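You operate a simulated robot arm through the tools that you are given. There is no shell and no other tool.

You are at the controls of a simulated robot arm. One attempt, no reset.

Task
Pack the adapter in the grey pouch for the trip.
Fine: first fit it with the plug head named on the trip card; zip the pouch shut. Set down upright: white travel adapter.

The check looks at the end state, three seconds after you hand in, the way a careful person would. Anything else that was tipped, shoved, dropped, spilled or broken makes it a failure.

Robot
A 7-joint arm with a fingered hand, fixed in place. Base frame: the origin is on the floor under the middle of its stand, x ahead of it, y to its left, z up; the work surface is at about z = 55. Lengths are in cm, angles in rad, forces in N, time in s.
It reaches about 122.8 cm from its shoulder. Its first joint turns from -2.007 to 2.007 rad. Payload 5 kg.
The tool frame sits at the grasp point between the pads (the TCP): z along the fingers, y along the line on which they close. The tips reach 3.2 cm beyond it. The gripper opens to 16 cm; its body begins 8.9 cm behind the TCP. The gripper is a hand of 4 fingers: y runs from the thumb to the fingers, the wrist lies at [0, 0, -26.7] in the tool frame, and closing takes about 1.5 s.
Orientation is that of the tool frame in the base frame, as a unit quaternion [x, y, z, w]. With the fingers straight down and closing along the base's y, the tool's x points along the base's -x, its y along +y and its z along -z.

Tools
- The arm moves only by the tool nudge_tool. Its argument "rows" is a list of rows, each an object (a shift or turn left out is 0, a gripper value left out holds the last) with "translation": the shift along the tool's x, y, z in units of 30 mm (1.0 is 30 mm), a list of three; "turn": the turn, a rotation vector about the tool's x, y, z in units of 6 degrees (1.0 is 6 degrees), a list of three. In form: [{"translation": [dx, dy, dz], "turn": [rx, ry, rz]}, ...]. A call has 1 to 20 rows; each row shifts and turns the commanded pose from where the row before left it, along the tool's axes as they then stand. "hand" is the opening, from 0 (shut) to 1 (fully open), set as the call begins (left out, the last holds). A call with a number of a shift or a turn outside -1 to 1 is refused whole. Rows are played at 5 a second. More than 5 cm and 0.15 rad between two rows, or a gripper value outside its range, and nothing of the call is played. A pose out of reach is approached as far as the arm can. The call stops where the force on the tool passes 40 N (or 10 N more than at its start, if that is more) or the arm is blocked; 0.2 s more then pass. Each finger travels about 4.5 cm/s and halts on what it meets, pressing with about 22 N; the grip force reading is that of the motor and also rises with nothing between the fingers. The clock runs only during rows and for 0.2 s after the last one: add rows that do not move to give the fingers time. It gives the time, the measured TCP pose, the force on the tool (base axes), the opening and the grip force at its end, in the units of the frame above (readings bear some noise), with the torque about the TCP (base axes, N m) and any sound that the robot's microphone picked up.
- Cameras (640 x 400 px; columns grow to the right, rows downward): "scene" is fixed at [22.32, 49.61, 130.93]; the picture's right is [-0.55, -0.83, 0.00], its down [-0.41, 0.27, -0.87] and it looks along [0.73, -0.48, -0.49] (base axes); focal length 341 px, centre (320, 200). "wrist" rides on the gripper at [8, -0.4, -11.4] in the tool frame; the picture's right is [0.05, 1.00, 0.00], its down [-0.82, 0.04, -0.58] and it looks along [-0.58, 0.03, 0.82] (tool axes); focal length 265 px, centre (320, 200). There is no depth. A picture from a camera that has moved, and an enlarged one, comes with that camera's place and axes in the base frame and with its lens. The place of the scene camera against the robot may be out by one fixed shift of up to 1.2 cm in any direction.
- get_image(camera): a new picture of that camera. No time passes.
- raise_lower(by): slides the trunk up (or, below 0, down) by that many cm; the arm rides with it, the base frame stays. It gives what a move gives, with no picture.
- set_fingers(finger1, finger2, finger3, thumb_bend): sets how far each is bent, from 0 (flat) to 1 (curled in); at 0.3 the hand is open as for a grip, at 0.7 the pads meet at the TCP. One left out holds its place. A second passes; each finger stops where it meets its share of the squeeze, and holds until it gets a number again. A gripper value or a shape takes the hand back. It gives what a move gives, with no picture; readings hold the bend of each and the force on the fingers (four entries, about 0 where the hand has none), thumb and palm.
- set_grasp(shape): the hand has 4 fingers and takes this shape, open, in about a second: jaw (thumb against the fingers, like two jaws); tri (thumb and two fingers); tip (a fingertip pinch); poke (one finger out to press); point (the index stretched); flat (the hand flat); cup (the hand cupped); fist (a fist). The gripper value then closes the fingers along that shape, each until it touches; the sizes above hold for jaw. It gives what a move gives, with no picture.
- enlarge(camera, box): a new picture of the part [left, top, right, bottom] of that camera's present view, enlarged. No time passes.
- hand_in(): hands the job in; it is judged then, once.

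Places have to be worked out from the pictures, the camera data and where the tool is seen. Open the gripper and draw the arm clear of the work before you hand the job in, unless the task says otherwise.

The tools are called as a command line: name --argument value ..., lists and objects as JSON in quotes. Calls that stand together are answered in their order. nudge_tool: Moves the arm, as the interface text tells. Its arguments: {"type":"object","properties":{"rows":{"type":"array","items":{"type":"object","properties":{"translation":{"type":"array","items":{"type":"number"}},"turn":{"type":"array","items":{"type":"number"}}}}},"hand":{"type":"number"}},"required":["rows"]} The other tools are called the same way: raise_lower (by) moves the trunk up or down; set_grasp (shape) gives the hand a shape; set_fingers (finger1, finger2, finger3, thumb_bend) moves the fingers one by one; get_image (camera) takes a picture; enlarge (camera, box) takes an enlarged picture of a part of a camera's view; hand_in () hands the job in.

At the start:

```text
clock: 0.0
eef_pos: [73.48, 5.25, 98.61]
tool_rot: [0.0, 1.0, 0.001, 0.0]
wrist_force: [0.0, 0.1, -0.4]
moment: [0.01, 0.01, 0.02]
width: 15.98
finger_force: 0.0
shape: jaw
bend: [0.3, 0.3, 0.3, 0.3]
finger forces: [0.0, 0.1, 0.0, 0.0, 0.1, 0.0]
trunk travel left (down, up): [-45.0, 54.0]
```

scene: 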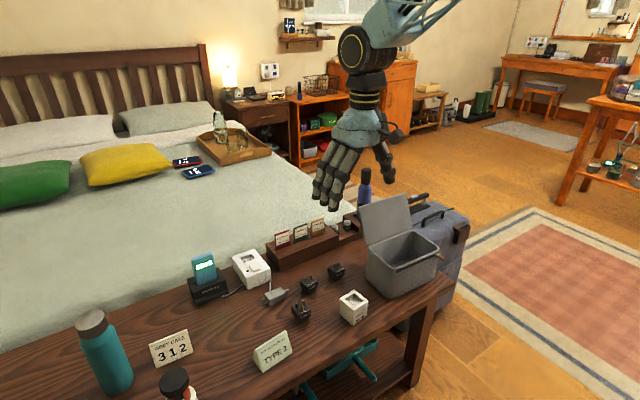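
wrist: 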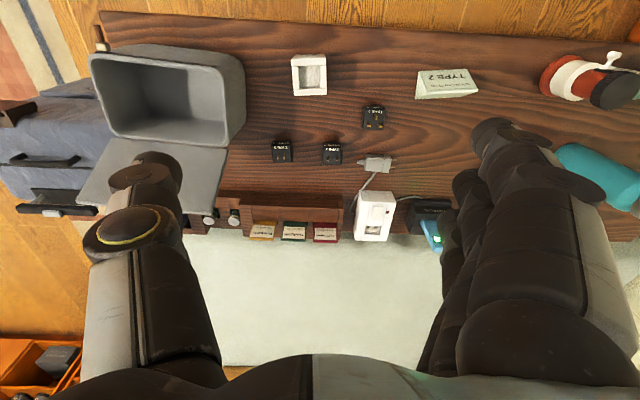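

I begin by looking closely at the bench: the trip card, the plug heads, the adapter and the pouch.

enlarge --camera "scene" --box '[240, 260, 380, 380]'

enlarge --camera "scene" --box '[330, 180, 470, 310]'

enlarge --camera "wrist" --box '[240, 40, 500, 250]'

enlarge --camera "scene" --box '[180, 200, 370, 310]'

```text
3.33 times, centred on (310, 320) of scene
camera zoom: at [22.32, 49.61, 130.93], right [-0.55, -0.83, 0.0], down [-0.41, 0.27, -0.87], along [0.73, -0.48, -0.49], focal length 1138 px, centre (353, -200)
```

zoom: 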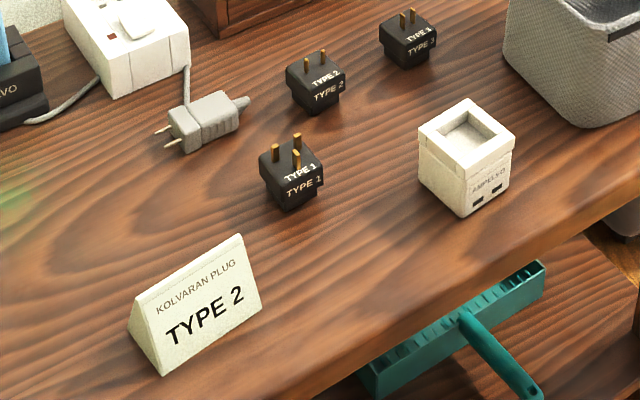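

```text
3.08 times, centred on (400, 245) of scene
camera zoom: at [22.32, 49.61, 130.93], right [-0.55, -0.83, 0.0], down [-0.41, 0.27, -0.87], along [0.73, -0.48, -0.49], focal length 1050 px, centre (74, 62)
```

zoom: 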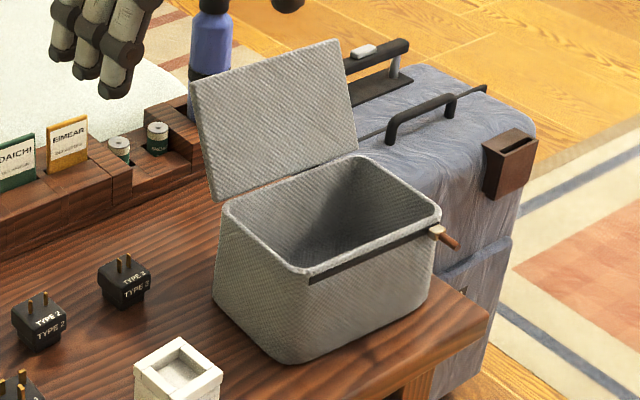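

```text
1.90 times, centred on (370, 145) of wrist
camera zoom: at [65.57, 4.78, 110.01], right [-0.05, 1.0, 0.0], down [0.82, 0.04, 0.58], along [0.58, 0.03, -0.82], focal length 506 px, centre (225, 305)
```

zoom: 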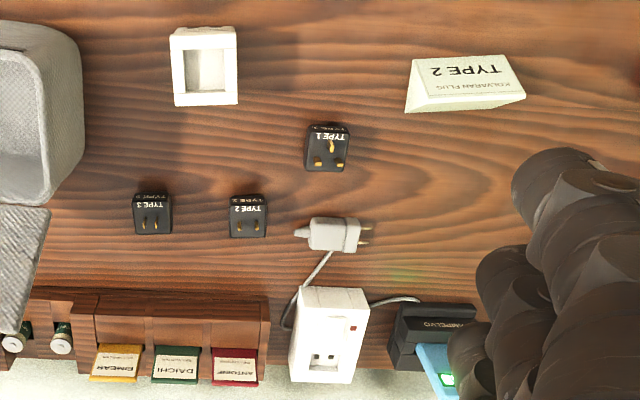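

```text
3.37 times, centred on (275, 255) of scene
camera zoom: at [22.32, 49.61, 130.93], right [-0.55, -0.83, 0.0], down [-0.41, 0.27, -0.87], along [0.73, -0.48, -0.49], focal length 1150 px, centre (472, 15)
```

zoom: 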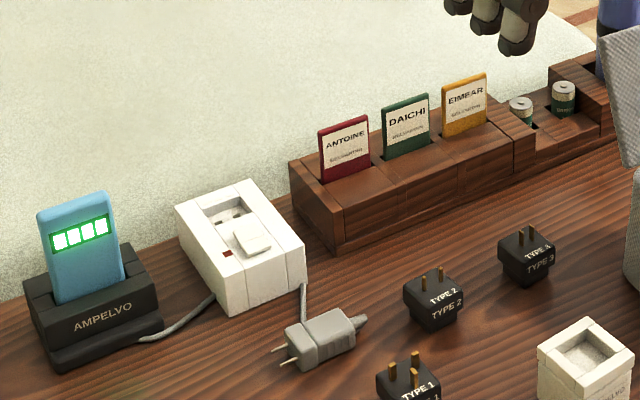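

The trip card reads "KOLVARAN PLUG TYPE 2", and the middle black head of the row is labelled TYPE 2 (about x 90, y 8.7). I enlarge further to see how the head, the adapter recess and the zip are shaped.

enlarge --camera "scene" --box '[290, 255, 350, 300]'

enlarge --camera "scene" --box '[330, 280, 380, 330]'

enlarge --camera "scene" --box '[390, 210, 450, 260]'

enlarge --camera "wrist" --box '[70, 30, 270, 230]'

```text
8.89 times, centred on (320, 278) of scene
camera zoom: at [22.32, 49.61, 130.93], right [-0.55, -0.83, 0.0], down [-0.41, 0.27, -0.87], along [0.73, -0.48, -0.49], focal length 3033 px, centre (320, -489)
```

zoom: 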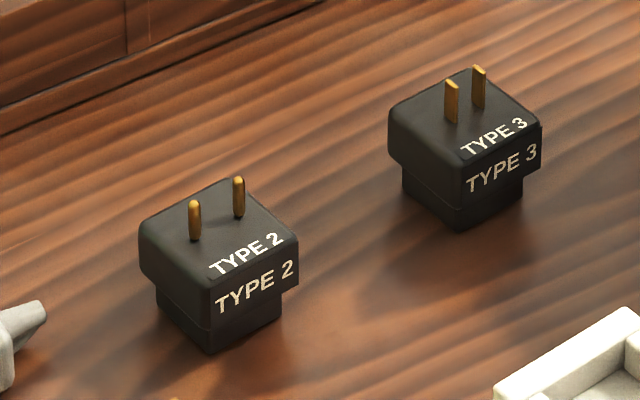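

```text
8.00 times, centred on (355, 305) of scene
camera zoom: at [22.32, 49.61, 130.93], right [-0.55, -0.83, 0.0], down [-0.41, 0.27, -0.87], along [0.73, -0.48, -0.49], focal length 2730 px, centre (40, -640)
```

zoom: 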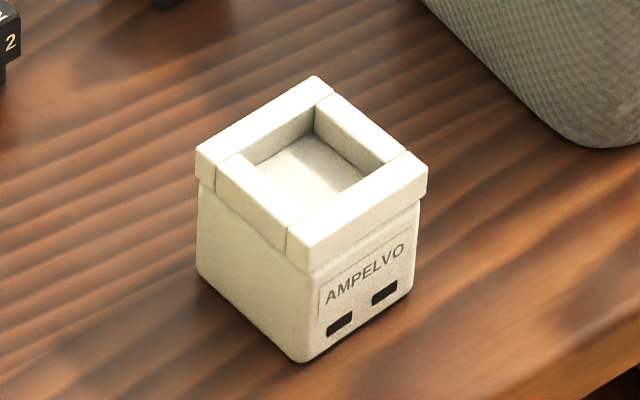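

```text
8.00 times, centred on (420, 235) of scene
camera zoom: at [22.32, 49.61, 130.93], right [-0.55, -0.83, 0.0], down [-0.41, 0.27, -0.87], along [0.73, -0.48, -0.49], focal length 2730 px, centre (-480, -80)
```

zoom: 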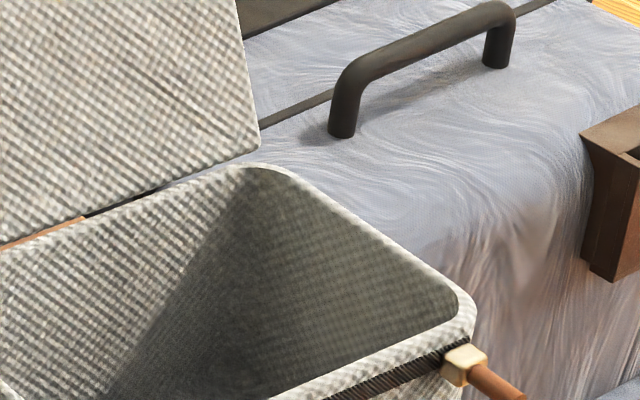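

```text
2.00 times, centred on (170, 130) of wrist
camera zoom: at [65.57, 4.78, 110.01], right [-0.05, 1.0, 0.0], down [0.82, 0.04, 0.58], along [0.58, 0.03, -0.82], focal length 531 px, centre (620, 340)
```

zoom: 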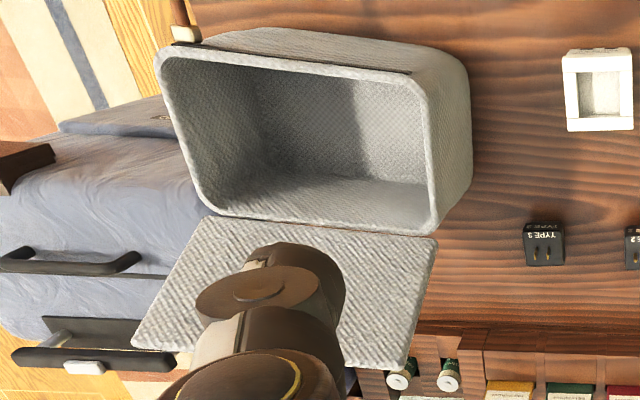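

The heads are wide blocks on a narrower foot that should seat in the adapter's square recess, pins up. I move the hand above the TYPE 2 head at about z=78 for a closer look.

nudge_tool --rows '[{"translation": [-0.5, 0.1, 0.68]}, {"translation": [-0.5, 0.1, 0.68]}, {"translation": [-0.5, 0.1, 0.68]}, {"translation": [-0.5, 0.1, 0.68]}, {"translation": [-0.5, 0.1, 0.68]}, {"translation": [-0.5, 0.1, 0.68]}, {"translation": [-0.5, 0.1, 0.68]}, {"translation": [-0.5, 0.1, 0.68]}, {"translation": [-0.5, 0.1, 0.68]}, {"translation": [-0.5, 0.1, 0.68]}, {"translation": [0, 0, 0]}, {"translation": [0, 0, 0]}]'

get_image --camera "wrist"

get_image --camera "scene"

```text
clock: 2.6
eef_pos: [88.52, 8.4, 78.4]
tool_rot: [0.001, 1.0, 0.0, 0.0]
wrist_force: [-0.4, -0.9, 0.5]
moment: [0.0, 0.01, 0.02]
width: 15.96
finger_force: 0.0
shape: jaw
bend: [0.3, 0.3, 0.3, 0.3]
finger forces: [0.0, 0.0, 0.0, 0.0, 0.0, 0.0]
trunk travel left (down, up): [-45.0, 54.0]
```

```text
taken
camera wrist: at [80.53, 7.88, 89.67], right [-0.05, 1.0, 0.0], down [0.82, 0.04, 0.58], along [0.58, 0.03, -0.82], focal length 265 px, centre (320, 200)
```

wrist: 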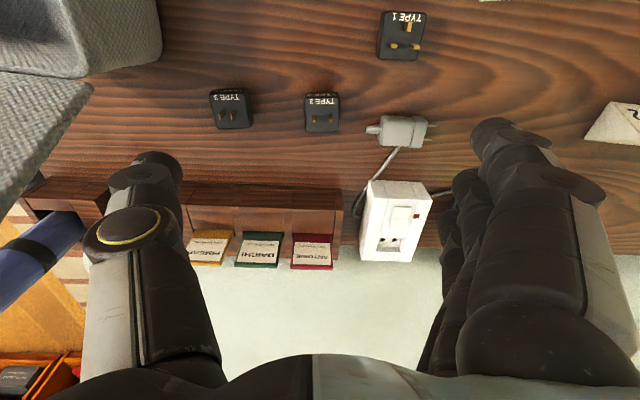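

```text
taken
```

scene: 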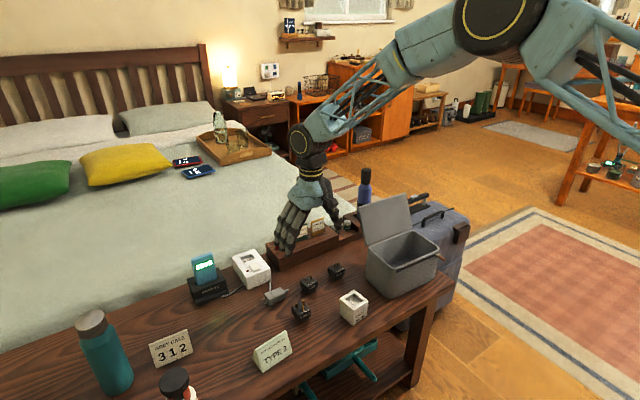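

The head is centred in front of the camera now; I enlarge it for measuring its size, yaw and place.

enlarge --camera "wrist" --box '[280, 70, 380, 150]'

enlarge --camera "wrist" --box '[190, 70, 350, 150]'

```text
5.00 times, centred on (330, 110) of wrist
camera zoom: at [80.53, 7.88, 89.67], right [-0.05, 1.0, 0.0], down [0.82, 0.04, 0.58], along [0.58, 0.03, -0.82], focal length 1327 px, centre (270, 650)
```

zoom: 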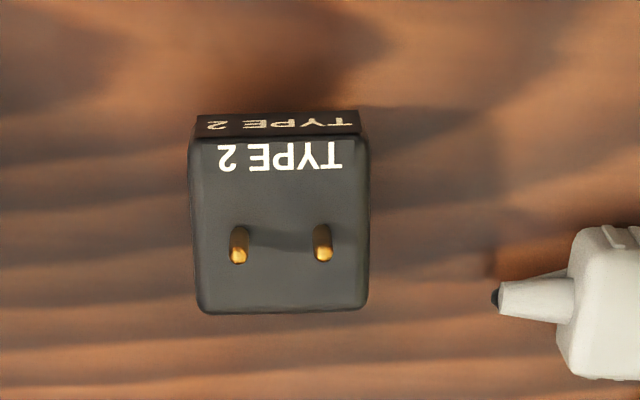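

```text
4.00 times, centred on (270, 110) of wrist
camera zoom: at [80.53, 7.88, 89.67], right [-0.05, 1.0, 0.0], down [0.82, 0.04, 0.58], along [0.58, 0.03, -0.82], focal length 1062 px, centre (520, 560)
```

zoom: 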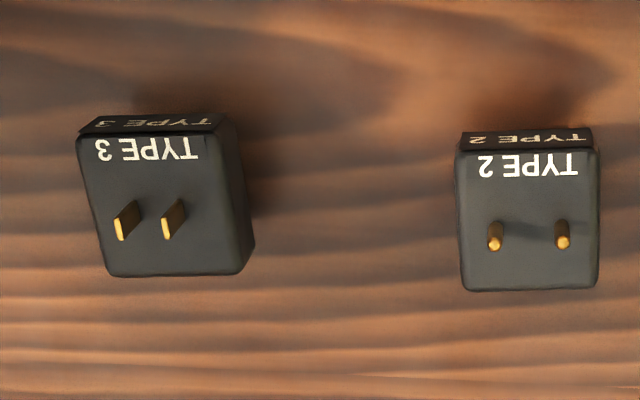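

The TYPE 2 block measures about 4.1 cm square, centre near (90.7, 8.7), yawed about +4°. Before gripping I test the hand shape in free air: closing to ~4 cm to see where the tips lie.

nudge_tool --rows '[{"translation": [0, 0, 0]}, {"translation": [0, 0, 0]}, {"translation": [0, 0, 0]}, {"translation": [0, 0, 0]}, {"translation": [0, 0, 0]}, {"translation": [0, 0, 0]}, {"translation": [0, 0, 0]}, {"translation": [0, 0, 0]}]' --hand 0.26

get_image --camera "wrist"

enlarge --camera "scene" --box '[240, 150, 380, 300]'

```text
clock: 4.4
eef_pos: [88.4, 8.43, 78.31]
tool_rot: [0.0, 1.0, 0.0, 0.0]
wrist_force: [-0.6, 0.2, 0.0]
moment: [0.02, -0.02, -0.01]
width: 4.2
finger_force: 0.0
shape: jaw
bend: [0.73, 0.73, 0.73, 0.7]
finger forces: [0.1, 0.0, 0.1, 0.0, 0.0, 0.0]
trunk travel left (down, up): [-45.0, 54.0]
```

```text
taken
camera wrist: at [80.54, 7.88, 89.66], right [-0.05, 1.0, 0.0], down [0.82, 0.04, 0.58], along [0.58, 0.03, -0.82], focal length 265 px, centre (320, 200)
```

wrist: 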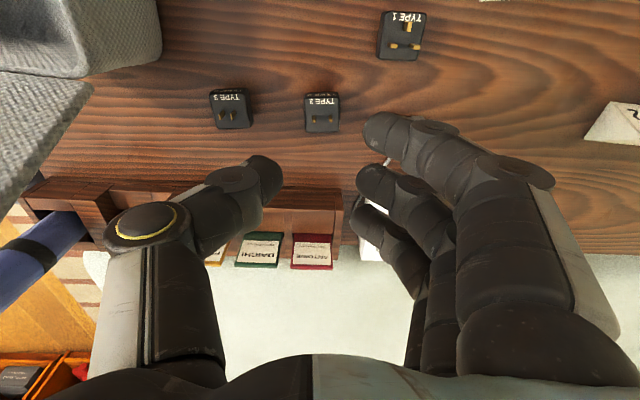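

```text
2.67 times, centred on (310, 225) of scene
camera zoom: at [22.32, 49.61, 130.93], right [-0.55, -0.83, 0.0], down [-0.41, 0.27, -0.87], along [0.73, -0.48, -0.49], focal length 910 px, centre (347, 133)
```

zoom: 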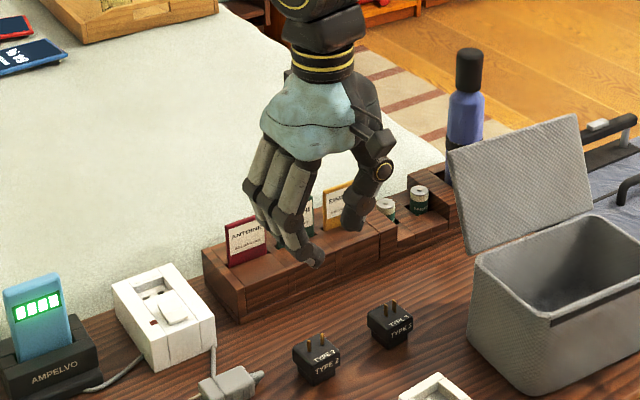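

In jaw shape at ~4 cm, I read the fingers at tool x of about +3.3, +0.4 and -2.6, the thumb near +1.3, with tips about 3 cm past the TCP. Next I move over the adapter to measure it, and zoom on the head for its heights.

nudge_tool --rows '[{"translation": [0.8, -0.25, 0]}, {"translation": [0.8, -0.25, 0]}, {"translation": [0.8, -0.25, 0]}, {"translation": [0.8, -0.25, 0]}, {"translation": [0.8, -0.25, 0]}, {"translation": [0.8, -0.25, 0]}, {"translation": [0, 0, 0]}]'

get_image --camera "wrist"

enlarge --camera "scene" --box '[296, 268, 328, 292]'

```text
clock: 6.0
eef_pos: [73.85, 3.83, 78.55]
tool_rot: [-0.001, 1.0, 0.0, 0.001]
wrist_force: [0.1, 0.2, 0.2]
moment: [-0.01, 0.0, -0.01]
width: 4.18
finger_force: 0.2
shape: jaw
bend: [0.73, 0.73, 0.73, 0.7]
finger forces: [0.0, 0.1, 0.0, 0.1, 0.0, 0.0]
trunk travel left (down, up): [-45.0, 54.0]
```

```text
taken
camera wrist: at [65.97, 3.24, 89.87], right [-0.05, 1.0, 0.0], down [0.82, 0.04, 0.58], along [0.58, 0.03, -0.82], focal length 265 px, centre (320, 200)
```

wrist: 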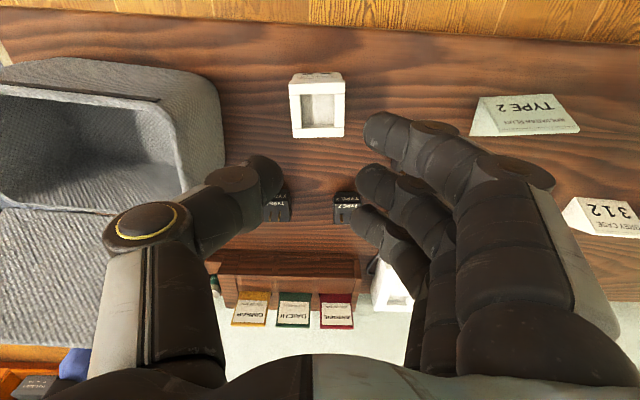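

```text
16.00 times, centred on (312, 280) of scene
camera zoom: at [22.32, 49.61, 130.93], right [-0.55, -0.83, 0.0], down [-0.41, 0.27, -0.87], along [0.73, -0.48, -0.49], focal length 5460 px, centre (448, -1080)
```

zoom: 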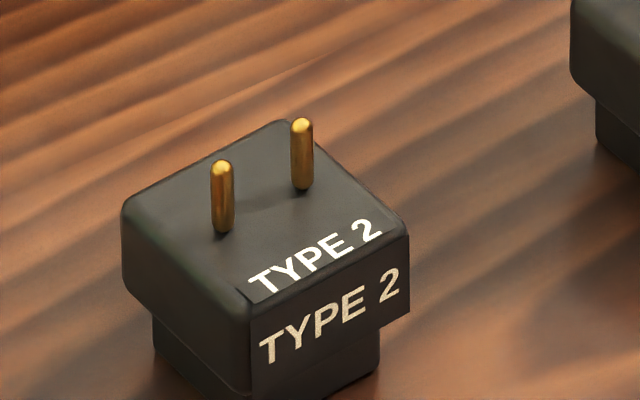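

The head is about 4 cm square with a 1.8 cm thick block over a ~3.2 cm wide, ~1.5 cm foot (block underside near z 56.5). Now I enlarge the adapter from this near-overhead view.

enlarge --camera "wrist" --box '[270, 60, 370, 150]'

enlarge --camera "scene" --box '[335, 285, 375, 330]'

```text
4.44 times, centred on (320, 105) of wrist
camera zoom: at [65.97, 3.24, 89.87], right [-0.05, 1.0, 0.0], down [0.82, 0.04, 0.58], along [0.58, 0.03, -0.82], focal length 1180 px, centre (320, 622)
```

zoom: 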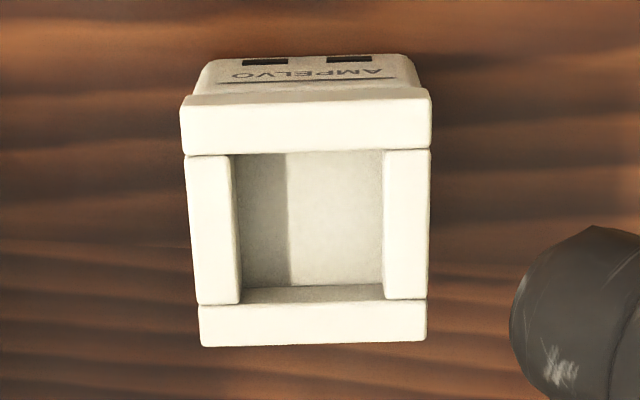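

```text
8.89 times, centred on (355, 308) of scene
camera zoom: at [22.32, 49.61, 130.93], right [-0.55, -0.83, 0.0], down [-0.41, 0.27, -0.87], along [0.73, -0.48, -0.49], focal length 3033 px, centre (9, -756)
```

zoom: 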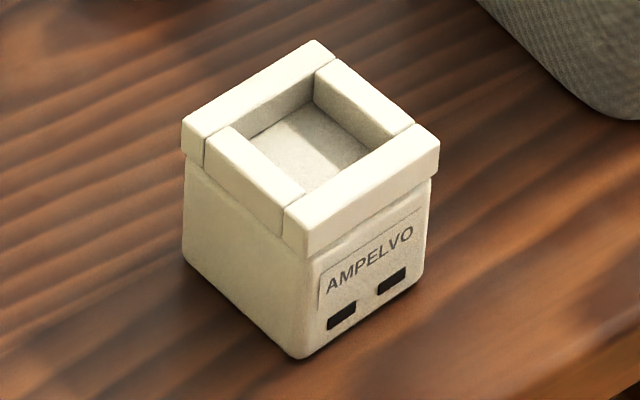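

I place the adapter's recess centre near (75.1, 3.5), top near z 59.8, recess ~3.7 cm, yaw about +4° — same as the head. I try the "tri" shape here in free air to see whether it keeps the third finger out of the way.

set_grasp --shape "tri"

get_image --camera "wrist"

nudge_tool --rows '[{"translation": [0, 0, 0]}, {"translation": [0, 0, 0]}, {"translation": [0, 0, 0]}, {"translation": [0, 0, 0]}, {"translation": [0, 0, 0]}, {"translation": [0, 0, 0]}, {"translation": [0, 0, 0]}, {"translation": [0, 0, 0]}]' --hand 0.26

get_image --camera "wrist"

enlarge --camera "scene" --box '[280, 150, 420, 310]'

```text
clock: 6.9
eef_pos: [73.92, 3.81, 78.56]
tool_rot: [0.0, 1.0, 0.001, 0.0]
wrist_force: [0.8, 1.0, -0.1]
moment: [0.02, 0.01, -0.01]
width: 15.99
finger_force: 0.0
shape: tri
bend: [0.3, 0.3, 0.01, 0.3]
finger forces: [0.0, 0.0, 0.0, 0.0, 0.0, 0.0]
trunk travel left (down, up): [-45.0, 54.0]
```

```text
taken
camera wrist: at [66.01, 3.24, 89.87], right [-0.05, 1.0, 0.0], down [0.82, 0.04, 0.58], along [0.58, 0.03, -0.82], focal length 265 px, centre (320, 200)
```

wrist: 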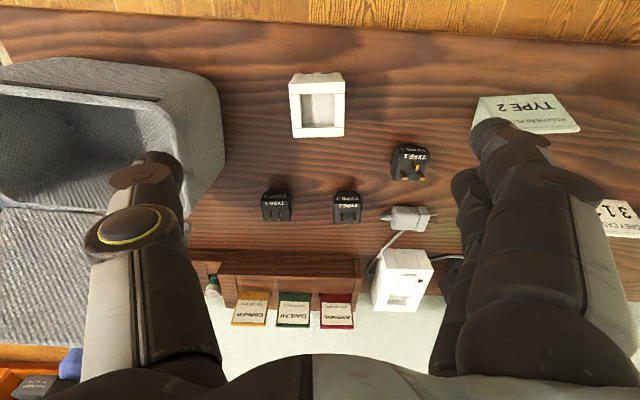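

```text
clock: 8.7
eef_pos: [73.96, 3.87, 78.48]
tool_rot: [0.0, 1.0, 0.0, 0.001]
wrist_force: [0.9, 0.2, 0.4]
moment: [-0.02, -0.01, 0.05]
width: 4.24
finger_force: 0.1
shape: tri
bend: [0.73, 0.73, 0.01, 0.7]
finger forces: [0.1, 0.0, 0.1, 0.0, 0.0, 0.0]
trunk travel left (down, up): [-45.0, 54.0]
```

```text
taken
camera wrist: at [66.01, 3.24, 89.87], right [-0.05, 1.0, 0.0], down [0.82, 0.04, 0.58], along [0.58, 0.03, -0.82], focal length 265 px, centre (320, 200)
```

wrist: 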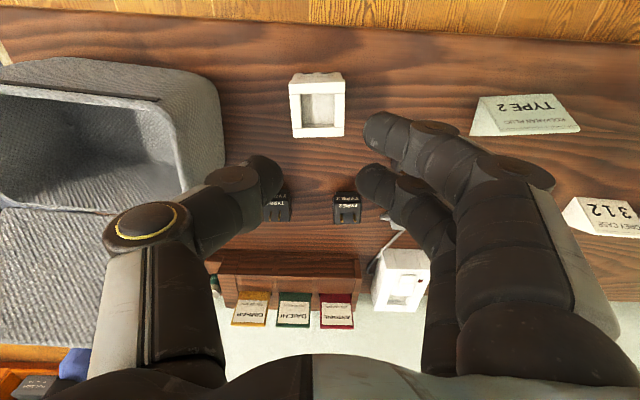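

```text
2.50 times, centred on (350, 230) of scene
camera zoom: at [22.32, 49.61, 130.93], right [-0.55, -0.83, 0.0], down [-0.41, 0.27, -0.87], along [0.73, -0.48, -0.49], focal length 853 px, centre (245, 125)
```

zoom: 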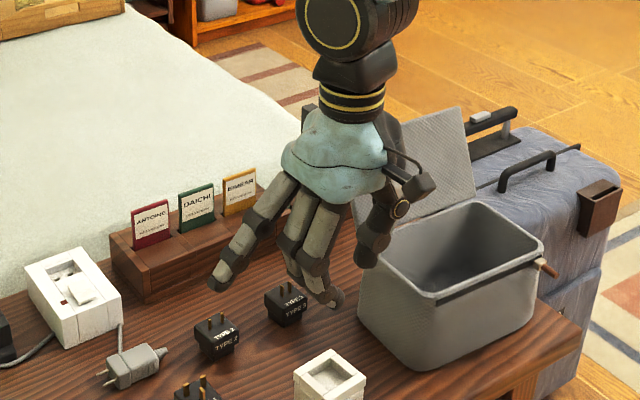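

"Tri" leaves the third finger sticking out toward the charger plug, so I go back to jaw with a ~5.8 cm opening. I yaw +4° to match the head and move to above it (TCP aimed at 92.2, 8.8 so index and middle straddle the block), stopping at z≈68.

set_grasp --shape "jaw"

nudge_tool --rows '[{"turn": [0, 0, -0.667]}, {"translation": [-0.775, 0.1525, 0.4375]}, {"translation": [-0.775, 0.1525, 0.4375]}, {"translation": [-0.775, 0.1525, 0.4375]}, {"translation": [-0.775, 0.1525, 0.4375]}, {"translation": [-0.775, 0.1525, 0.4375]}, {"translation": [-0.775, 0.1525, 0.4375]}, {"translation": [-0.775, 0.1525, 0.4375]}, {"translation": [-0.775, 0.1525, 0.4375]}, {"translation": [0, 0, 0]}, {"translation": [0, 0, 0]}]' --hand 0.3625

get_image --camera "wrist"

enlarge --camera "scene" --box '[240, 190, 380, 310]'

```text
clock: 9.6
eef_pos: [73.81, 3.86, 78.66]
tool_rot: [0.0, 1.0, 0.0, 0.0]
wrist_force: [0.6, -0.1, -0.4]
moment: [-0.02, -0.02, 0.03]
width: 16.0
finger_force: 0.0
shape: jaw
bend: [0.3, 0.3, 0.3, 0.3]
finger forces: [0.0, 0.1, 0.1, 0.0, 0.1, 0.0]
trunk travel left (down, up): [-45.0, 54.0]
```

```text
clock: 12.0
eef_pos: [92.22, 8.8, 67.92]
tool_rot: [-0.034, 0.999, 0.0, 0.001]
wrist_force: [-0.3, 0.7, -0.6]
moment: [-0.01, -0.02, 0.01]
width: 5.85
finger_force: 0.1
shape: jaw
bend: [0.73, 0.73, 0.73, 0.7]
finger forces: [0.0, 0.0, 0.1, 0.1, 0.0, 0.1]
trunk travel left (down, up): [-45.0, 54.0]
```

```text
taken
camera wrist: at [84.54, 7.67, 79.25], right [-0.12, 0.99, 0.0], down [0.81, 0.1, 0.58], along [0.57, 0.07, -0.82], focal length 265 px, centre (320, 200)
```

wrist: 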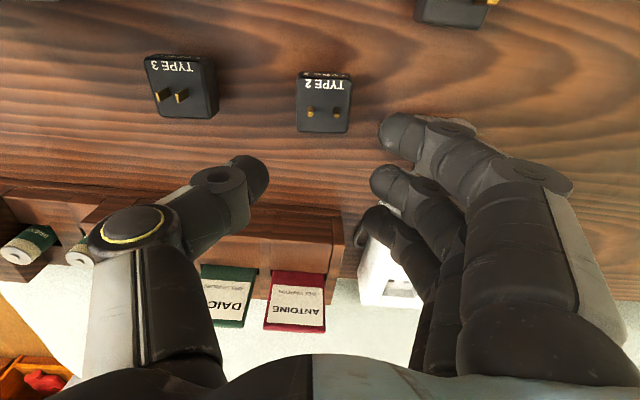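

```text
3.33 times, centred on (310, 250) of scene
camera zoom: at [22.32, 49.61, 130.93], right [-0.55, -0.83, 0.0], down [-0.41, 0.27, -0.87], along [0.73, -0.48, -0.49], focal length 1138 px, centre (353, 33)
```

zoom: 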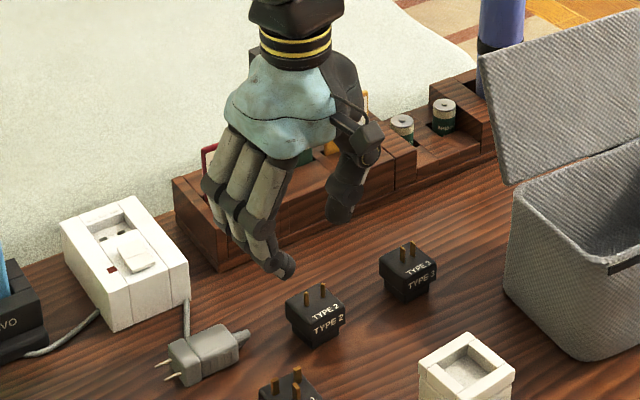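

Now above the head; I enlarge to check alignment of the block with the thumb–finger centreline before lowering.

enlarge --camera "wrist" --box '[240, 50, 440, 250]'

```text
2.00 times, centred on (340, 150) of wrist
camera zoom: at [84.54, 7.67, 79.25], right [-0.12, 0.99, 0.0], down [0.81, 0.1, 0.58], along [0.57, 0.07, -0.82], focal length 531 px, centre (280, 300)
```

zoom: 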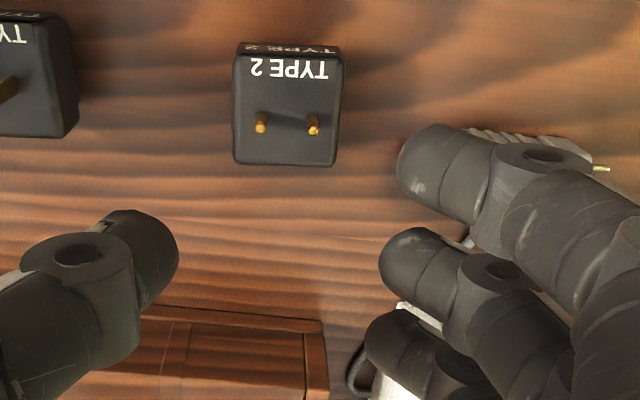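

The block centre sits at tool (1.9, 0.0), well centred between thumb and fingers. I lower 7 cm and look again before gripping.

nudge_tool --rows '[{"translation": [0, 0, 0.4]}, {"translation": [0, 0, 0.4]}, {"translation": [0, 0, 0.4]}, {"translation": [0, 0, 0.4]}, {"translation": [0, 0, 0.4]}, {"translation": [0, 0, 0.35]}, {"translation": [0, 0, 0]}]'

get_image --camera "wrist"

enlarge --camera "scene" --box '[270, 230, 350, 300]'

```text
clock: 13.6
eef_pos: [92.44, 8.77, 60.6]
tool_rot: [-0.035, 0.999, 0.0, -0.001]
wrist_force: [0.3, -0.8, -1.0]
moment: [-0.01, 0.0, -0.01]
width: 5.86
finger_force: 0.0
shape: jaw
bend: [0.73, 0.73, 0.73, 0.7]
finger forces: [0.0, 0.0, 0.0, 0.1, 0.1, 0.0]
trunk travel left (down, up): [-45.0, 54.0]
```

```text
taken
camera wrist: at [84.58, 7.61, 72.0], right [-0.12, 0.99, 0.0], down [0.81, 0.1, 0.58], along [0.57, 0.07, -0.82], focal length 265 px, centre (320, 200)
```

wrist: 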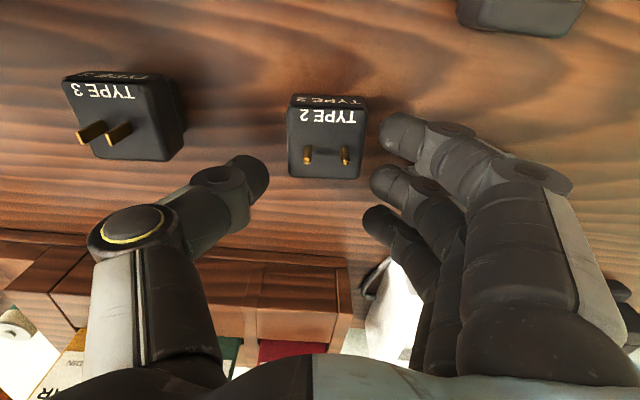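

```text
5.71 times, centred on (310, 265) of scene
camera zoom: at [22.32, 49.61, 130.93], right [-0.55, -0.83, 0.0], down [-0.41, 0.27, -0.87], along [0.73, -0.48, -0.49], focal length 1950 px, centre (377, -171)
```

zoom: 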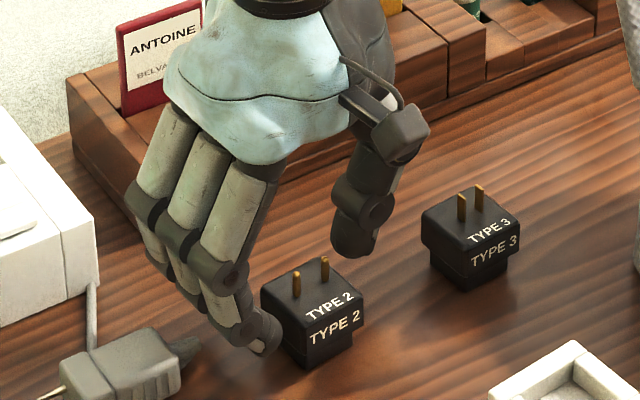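

This view shows the thumb actually opposes the middle finger (tool x≈0.2), so my x-offset is too large. I lift back up and test the "tip" pinch shape in free air before choosing the grip.

nudge_tool --rows '[{"translation": [0, 0, -0.8]}, {"translation": [0, 0, -0.8]}, {"translation": [0, 0, -0.8]}, {"translation": [0, 0, -0.8]}, {"translation": [0, 0, -0.8]}, {"translation": [0, 0, -0.8]}, {"translation": [0, 0, 0]}]'

set_grasp --shape "tip"

get_image --camera "wrist"

nudge_tool --rows '[{"translation": [0, 0, 0]}, {"translation": [0, 0, 0]}, {"translation": [0, 0, 0]}, {"translation": [0, 0, 0]}, {"translation": [0, 0, 0]}, {"translation": [0, 0, 0]}, {"translation": [0, 0, 0]}, {"translation": [0, 0, 0]}]' --hand 0.26

get_image --camera "wrist"

enlarge --camera "scene" --box '[260, 160, 380, 280]'

```text
clock: 15.2
eef_pos: [92.21, 8.72, 75.16]
tool_rot: [-0.034, 0.999, 0.0, 0.0]
wrist_force: [-0.4, -0.5, 0.2]
moment: [0.0, -0.01, 0.02]
width: 5.89
finger_force: 0.0
shape: jaw
bend: [0.73, 0.73, 0.73, 0.7]
finger forces: [0.1, 0.1, 0.0, 0.0, 0.0, 0.0]
trunk travel left (down, up): [-45.0, 54.0]
```

```text
clock: 16.1
eef_pos: [92.13, 8.71, 75.04]
tool_rot: [-0.035, 0.999, 0.0, 0.0]
wrist_force: [0.0, 0.1, -0.4]
moment: [-0.02, 0.01, -0.02]
width: 16.0
finger_force: 0.1
shape: tip
bend: [0.01, 0.3, 0.01, 0.3]
finger forces: [0.1, 0.0, 0.1, 0.0, 0.1, 0.0]
trunk travel left (down, up): [-45.0, 54.0]
```

```text
taken
camera wrist: at [84.4, 7.58, 86.38], right [-0.12, 0.99, 0.0], down [0.81, 0.1, 0.58], along [0.57, 0.07, -0.82], focal length 265 px, centre (320, 200)
```

wrist: 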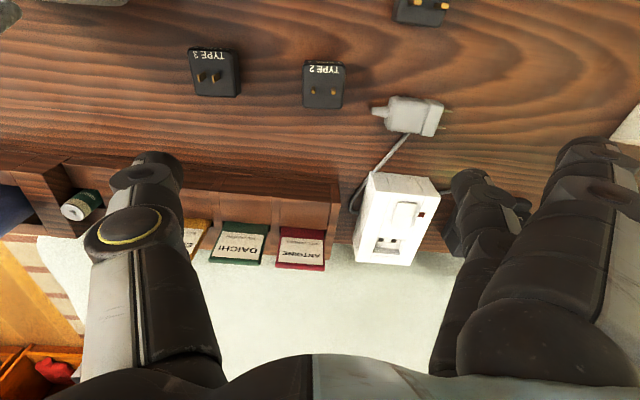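

```text
clock: 17.9
eef_pos: [92.21, 8.61, 75.02]
tool_rot: [-0.034, 0.999, 0.0, -0.001]
wrist_force: [0.4, -0.3, -0.3]
moment: [0.01, 0.05, -0.01]
width: 4.21
finger_force: 0.0
shape: tip
bend: [0.01, 0.73, 0.01, 0.7]
finger forces: [0.0, 0.1, 0.0, 0.1, 0.0, 0.1]
trunk travel left (down, up): [-45.0, 54.0]
```

```text
taken
camera wrist: at [84.4, 7.58, 86.38], right [-0.12, 0.99, 0.0], down [0.81, 0.1, 0.58], along [0.57, 0.07, -0.82], focal length 265 px, centre (320, 200)
```

wrist: 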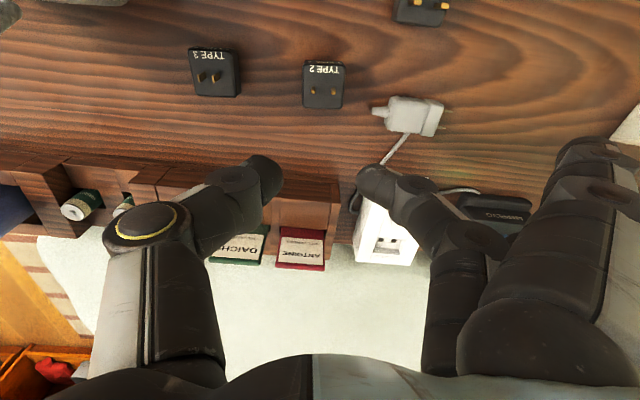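

```text
3.33 times, centred on (320, 220) of scene
camera zoom: at [22.32, 49.61, 130.93], right [-0.55, -0.83, 0.0], down [-0.41, 0.27, -0.87], along [0.73, -0.48, -0.49], focal length 1138 px, centre (320, 133)
```

zoom: 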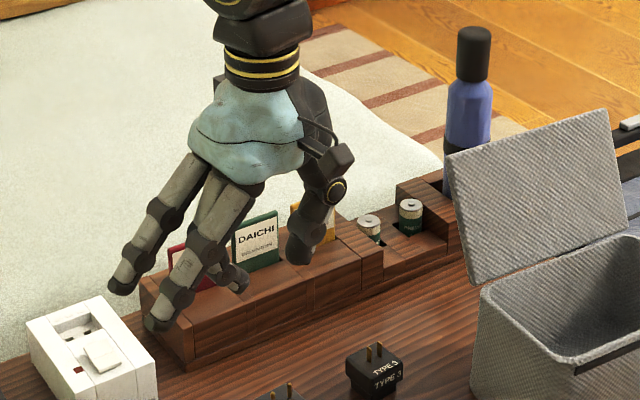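

"Tip" pinches with thumb and middle finger only but leaves the other two stretched out low. I test curling fingers 1 and 3 fully in while the middle finger and thumb make the pinch.

set_fingers --finger1 1.0 --finger2 0.55 --finger3 1.0 --thumb_bend 0.55

get_image --camera "wrist"

enlarge --camera "scene" --box '[260, 160, 380, 280]'

```text
clock: 18.9
eef_pos: [92.21, 8.68, 74.95]
tool_rot: [-0.035, 0.999, 0.0, 0.0]
wrist_force: [0.0, 0.6, 0.1]
moment: [0.01, 0.0, 0.02]
width: 5.85
finger_force: 0.0
shape: fingers
bend: [1.0, 0.55, 1.0, 0.55]
finger forces: [0.1, 0.0, 0.0, 0.0, 0.1, 0.1]
trunk travel left (down, up): [-45.0, 54.0]
```

```text
taken
camera wrist: at [84.4, 7.58, 86.38], right [-0.12, 0.99, 0.0], down [0.81, 0.1, 0.58], along [0.57, 0.07, -0.82], focal length 265 px, centre (320, 200)
```

wrist: 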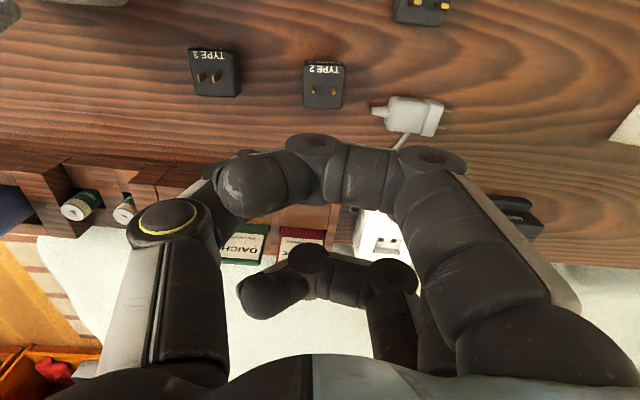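

```text
3.33 times, centred on (320, 220) of scene
camera zoom: at [22.32, 49.61, 130.93], right [-0.55, -0.83, 0.0], down [-0.41, 0.27, -0.87], along [0.73, -0.48, -0.49], focal length 1138 px, centre (320, 133)
```

zoom: 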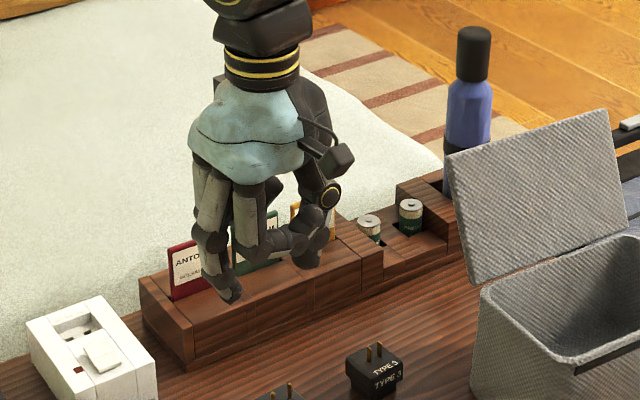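

The curled fingers clear the work, leaving a clean thumb–middle pinch centred on the TCP axis. I shift 2 cm so the TCP is over the block centre (90.35, 8.68) and lower to about z 61.5, then check with the scene camera.

nudge_tool --rows '[{"translation": [0.663, 0.073, 0]}, {"translation": [0, 0, 0.75]}, {"translation": [0, 0, 0.75]}, {"translation": [0, 0, 0.75]}, {"translation": [0, 0, 0.75]}, {"translation": [0, 0, 0.75]}, {"translation": [0, 0, 0.75]}, {"translation": [0, 0, 0]}]'

enlarge --camera "scene" --box '[280, 230, 350, 300]'

get_image --camera "wrist"

```text
clock: 20.7
eef_pos: [90.39, 8.74, 61.61]
tool_rot: [-0.036, 0.999, 0.0, 0.0]
wrist_force: [0.3, 1.4, 0.0]
moment: [-0.01, 0.01, 0.01]
width: 5.82
finger_force: 0.0
shape: fingers
bend: [1.0, 0.55, 1.0, 0.55]
finger forces: [0.0, 0.0, 0.1, 0.0, 0.1, 0.0]
trunk travel left (down, up): [-45.0, 54.0]
```

```text
5.71 times, centred on (315, 265) of scene
camera zoom: at [22.32, 49.61, 130.93], right [-0.55, -0.83, 0.0], down [-0.41, 0.27, -0.87], along [0.73, -0.48, -0.49], focal length 1950 px, centre (349, -171)
```

zoom: 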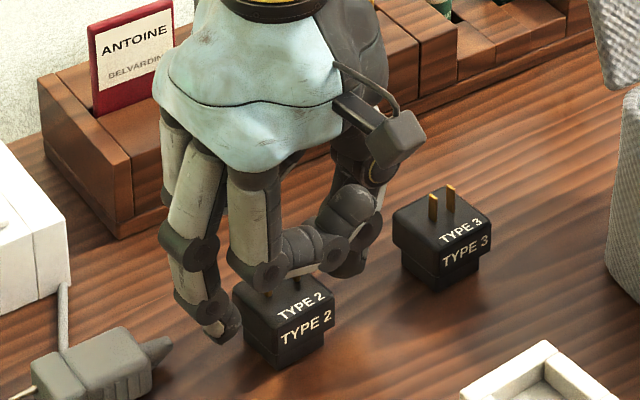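

```text
taken
camera wrist: at [82.5, 7.67, 72.96], right [-0.12, 0.99, 0.0], down [0.81, 0.1, 0.58], along [0.57, 0.07, -0.82], focal length 265 px, centre (320, 200)
```

wrist: 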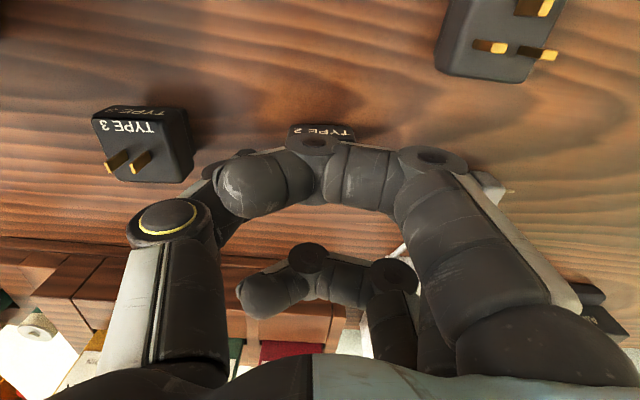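

The tips hang about 1 cm above where I want them and the middle finger is beside the +y face. I lower 1.1 cm to TCP z≈60.5 and then close only thumb and middle finger on the block.

nudge_tool --rows '[{"translation": [0, 0, 0.2]}, {"translation": [0, 0, 0.167]}, {"translation": [0, 0, 0]}]'

enlarge --camera "scene" --box '[290, 250, 340, 300]'

set_fingers --finger2 0.75 --thumb_bend 0.75

enlarge --camera "scene" --box '[290, 250, 340, 300]'

```text
clock: 21.5
eef_pos: [90.2, 8.84, 60.46]
tool_rot: [-0.035, 0.999, 0.001, 0.001]
wrist_force: [0.2, -0.9, 0.4]
moment: [-0.03, 0.0, 0.0]
width: 5.83
finger_force: 0.1
shape: fingers
bend: [1.0, 0.55, 1.0, 0.55]
finger forces: [0.0, 0.0, 0.1, 0.1, 0.1, 0.1]
trunk travel left (down, up): [-45.0, 54.0]
```

```text
8.00 times, centred on (315, 275) of scene
camera zoom: at [22.32, 49.61, 130.93], right [-0.55, -0.83, 0.0], down [-0.41, 0.27, -0.87], along [0.73, -0.48, -0.49], focal length 2730 px, centre (360, -400)
```

zoom: 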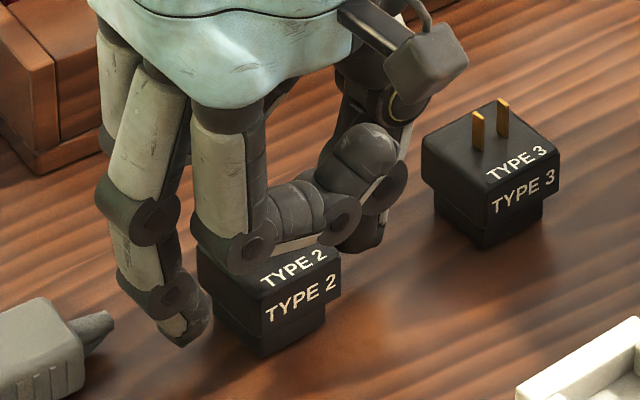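

```text
clock: 22.5
eef_pos: [90.18, 8.89, 60.52]
tool_rot: [-0.035, 0.999, 0.0, -0.001]
wrist_force: [-0.5, 1.1, -0.9]
moment: [-0.04, -0.03, -0.02]
width: 5.01
finger_force: 12.2
shape: fingers
bend: [1.0, 0.55, 1.0, 0.7]
finger forces: [0.0, 12.0, 0.0, 0.0, 12.1, 0.1]
trunk travel left (down, up): [-45.0, 54.0]
```

```text
8.00 times, centred on (315, 275) of scene
camera zoom: at [22.32, 49.61, 130.93], right [-0.55, -0.83, 0.0], down [-0.41, 0.27, -0.87], along [0.73, -0.48, -0.49], focal length 2730 px, centre (360, -400)
```

zoom: 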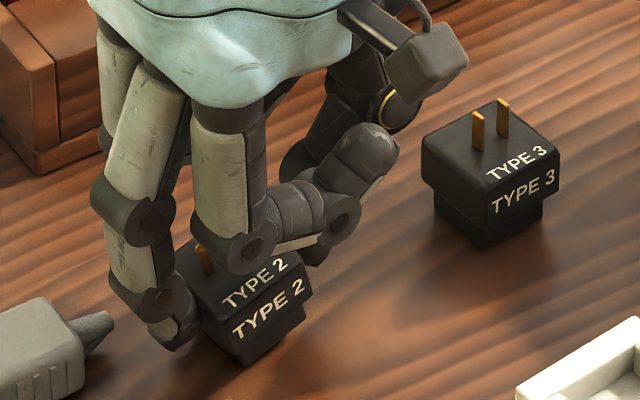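

Thumb and middle finger hold the block with ~12 N each; the block slid about 1 cm toward +y. I lift it 6 cm gently and inspect how it hangs.

nudge_tool --rows '[{"translation": [0, 0, -0.15]}, {"translation": [0, 0, -0.25]}, {"translation": [0, 0, -0.4]}, {"translation": [0, 0, -0.5]}, {"translation": [0, 0, -0.5]}, {"translation": [0, 0, -0.2]}, {"translation": [0, 0, 0]}]'

enlarge --camera "scene" --box '[285, 225, 345, 285]'

get_image --camera "wrist"

```text
clock: 24.1
eef_pos: [90.41, 9.0, 66.61]
tool_rot: [-0.035, 0.999, -0.001, 0.0]
wrist_force: [-0.1, -0.5, 0.0]
moment: [0.01, -0.02, 0.03]
width: 5.01
finger_force: 11.5
shape: fingers
bend: [1.0, 0.55, 1.0, 0.7]
finger forces: [0.0, 12.0, 0.0, 0.1, 12.0, 0.1]
trunk travel left (down, up): [-45.0, 54.0]
```

```text
6.67 times, centred on (315, 255) of scene
camera zoom: at [22.32, 49.61, 130.93], right [-0.55, -0.83, 0.0], down [-0.41, 0.27, -0.87], along [0.73, -0.48, -0.49], focal length 2275 px, centre (353, -167)
```

zoom: 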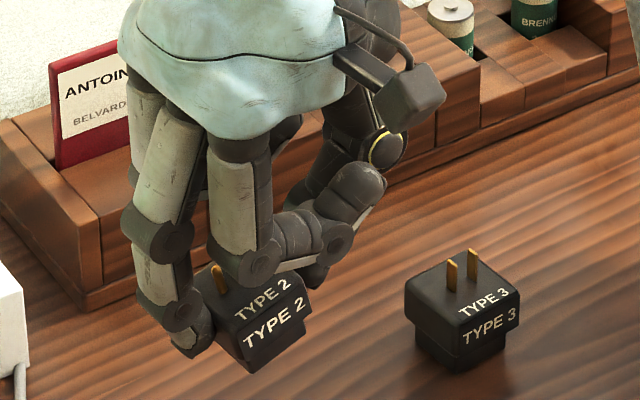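

```text
taken
camera wrist: at [82.37, 7.79, 77.92], right [-0.12, 0.99, 0.0], down [0.81, 0.1, 0.58], along [0.57, 0.07, -0.82], focal length 265 px, centre (320, 200)
```

wrist: 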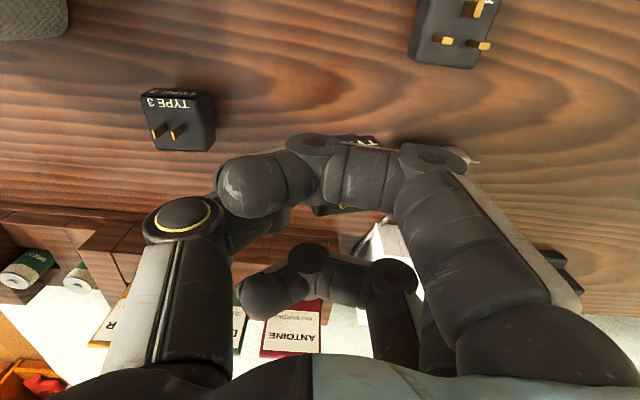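

The head came up but seems slightly rotated in the pinch. I carry it up and toward the adapter at z≈77, then uncurl the index finger to get a clear wrist view of it.

nudge_tool --rows '[{"translation": [0.2, 0, -0.6]}, {"translation": [0.55, -0.087, -0.5]}, {"translation": [0.6, -0.087, -0.4]}, {"translation": [0.6, -0.1, -0.4]}, {"translation": [0.6, -0.1, -0.4]}, {"translation": [0.6, -0.1, -0.4]}, {"translation": [0.6, -0.1, -0.4]}, {"translation": [0.4, -0.1, -0.3]}, {"translation": [0.2, 0, 0]}, {"translation": [0, 0, 0]}]'

set_fingers --finger1 0.2

get_image --camera "wrist"

enlarge --camera "wrist" --box '[240, 100, 420, 260]'

get_image --camera "scene"

```text
clock: 26.3
eef_pos: [77.46, 6.06, 76.89]
tool_rot: [-0.035, 0.999, 0.0, 0.0]
wrist_force: [-0.1, -0.8, -0.2]
moment: [-0.03, 0.02, 0.01]
width: 5.01
finger_force: 11.9
shape: fingers
bend: [1.0, 0.55, 1.0, 0.7]
finger forces: [0.0, 12.1, 0.1, 0.0, 12.0, 0.1]
trunk travel left (down, up): [-45.0, 54.0]
```

```text
clock: 27.3
eef_pos: [77.41, 6.02, 76.86]
tool_rot: [-0.035, 0.999, 0.0, 0.001]
wrist_force: [-0.3, -0.5, 0.2]
moment: [-0.05, 0.0, -0.02]
width: 10.78
finger_force: 11.7
shape: fingers
bend: [0.2, 0.55, 1.0, 0.7]
finger forces: [0.1, 12.1, 0.0, 0.0, 12.0, 0.0]
trunk travel left (down, up): [-45.0, 54.0]
```

```text
taken
camera wrist: at [69.56, 4.91, 88.18], right [-0.12, 0.99, 0.0], down [0.81, 0.1, 0.58], along [0.57, 0.07, -0.82], focal length 265 px, centre (320, 200)
```

wrist: 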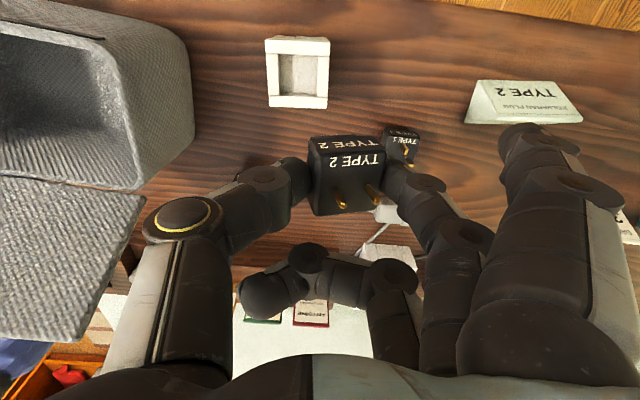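

```text
2.50 times, centred on (330, 180) of wrist
camera zoom: at [69.56, 4.91, 88.18], right [-0.12, 0.99, 0.0], down [0.81, 0.1, 0.58], along [0.57, 0.07, -0.82], focal length 664 px, centre (295, 250)
```

zoom: 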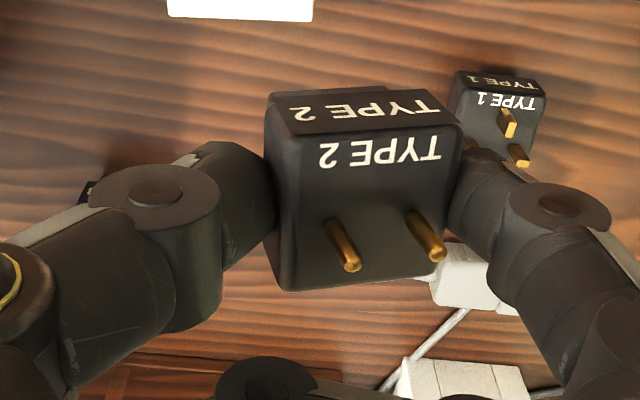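

```text
taken
```

scene: 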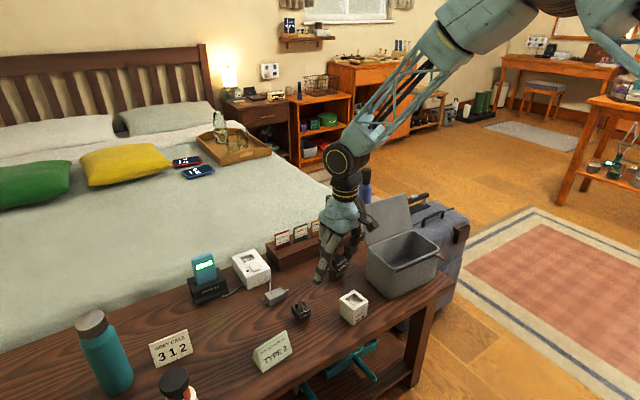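

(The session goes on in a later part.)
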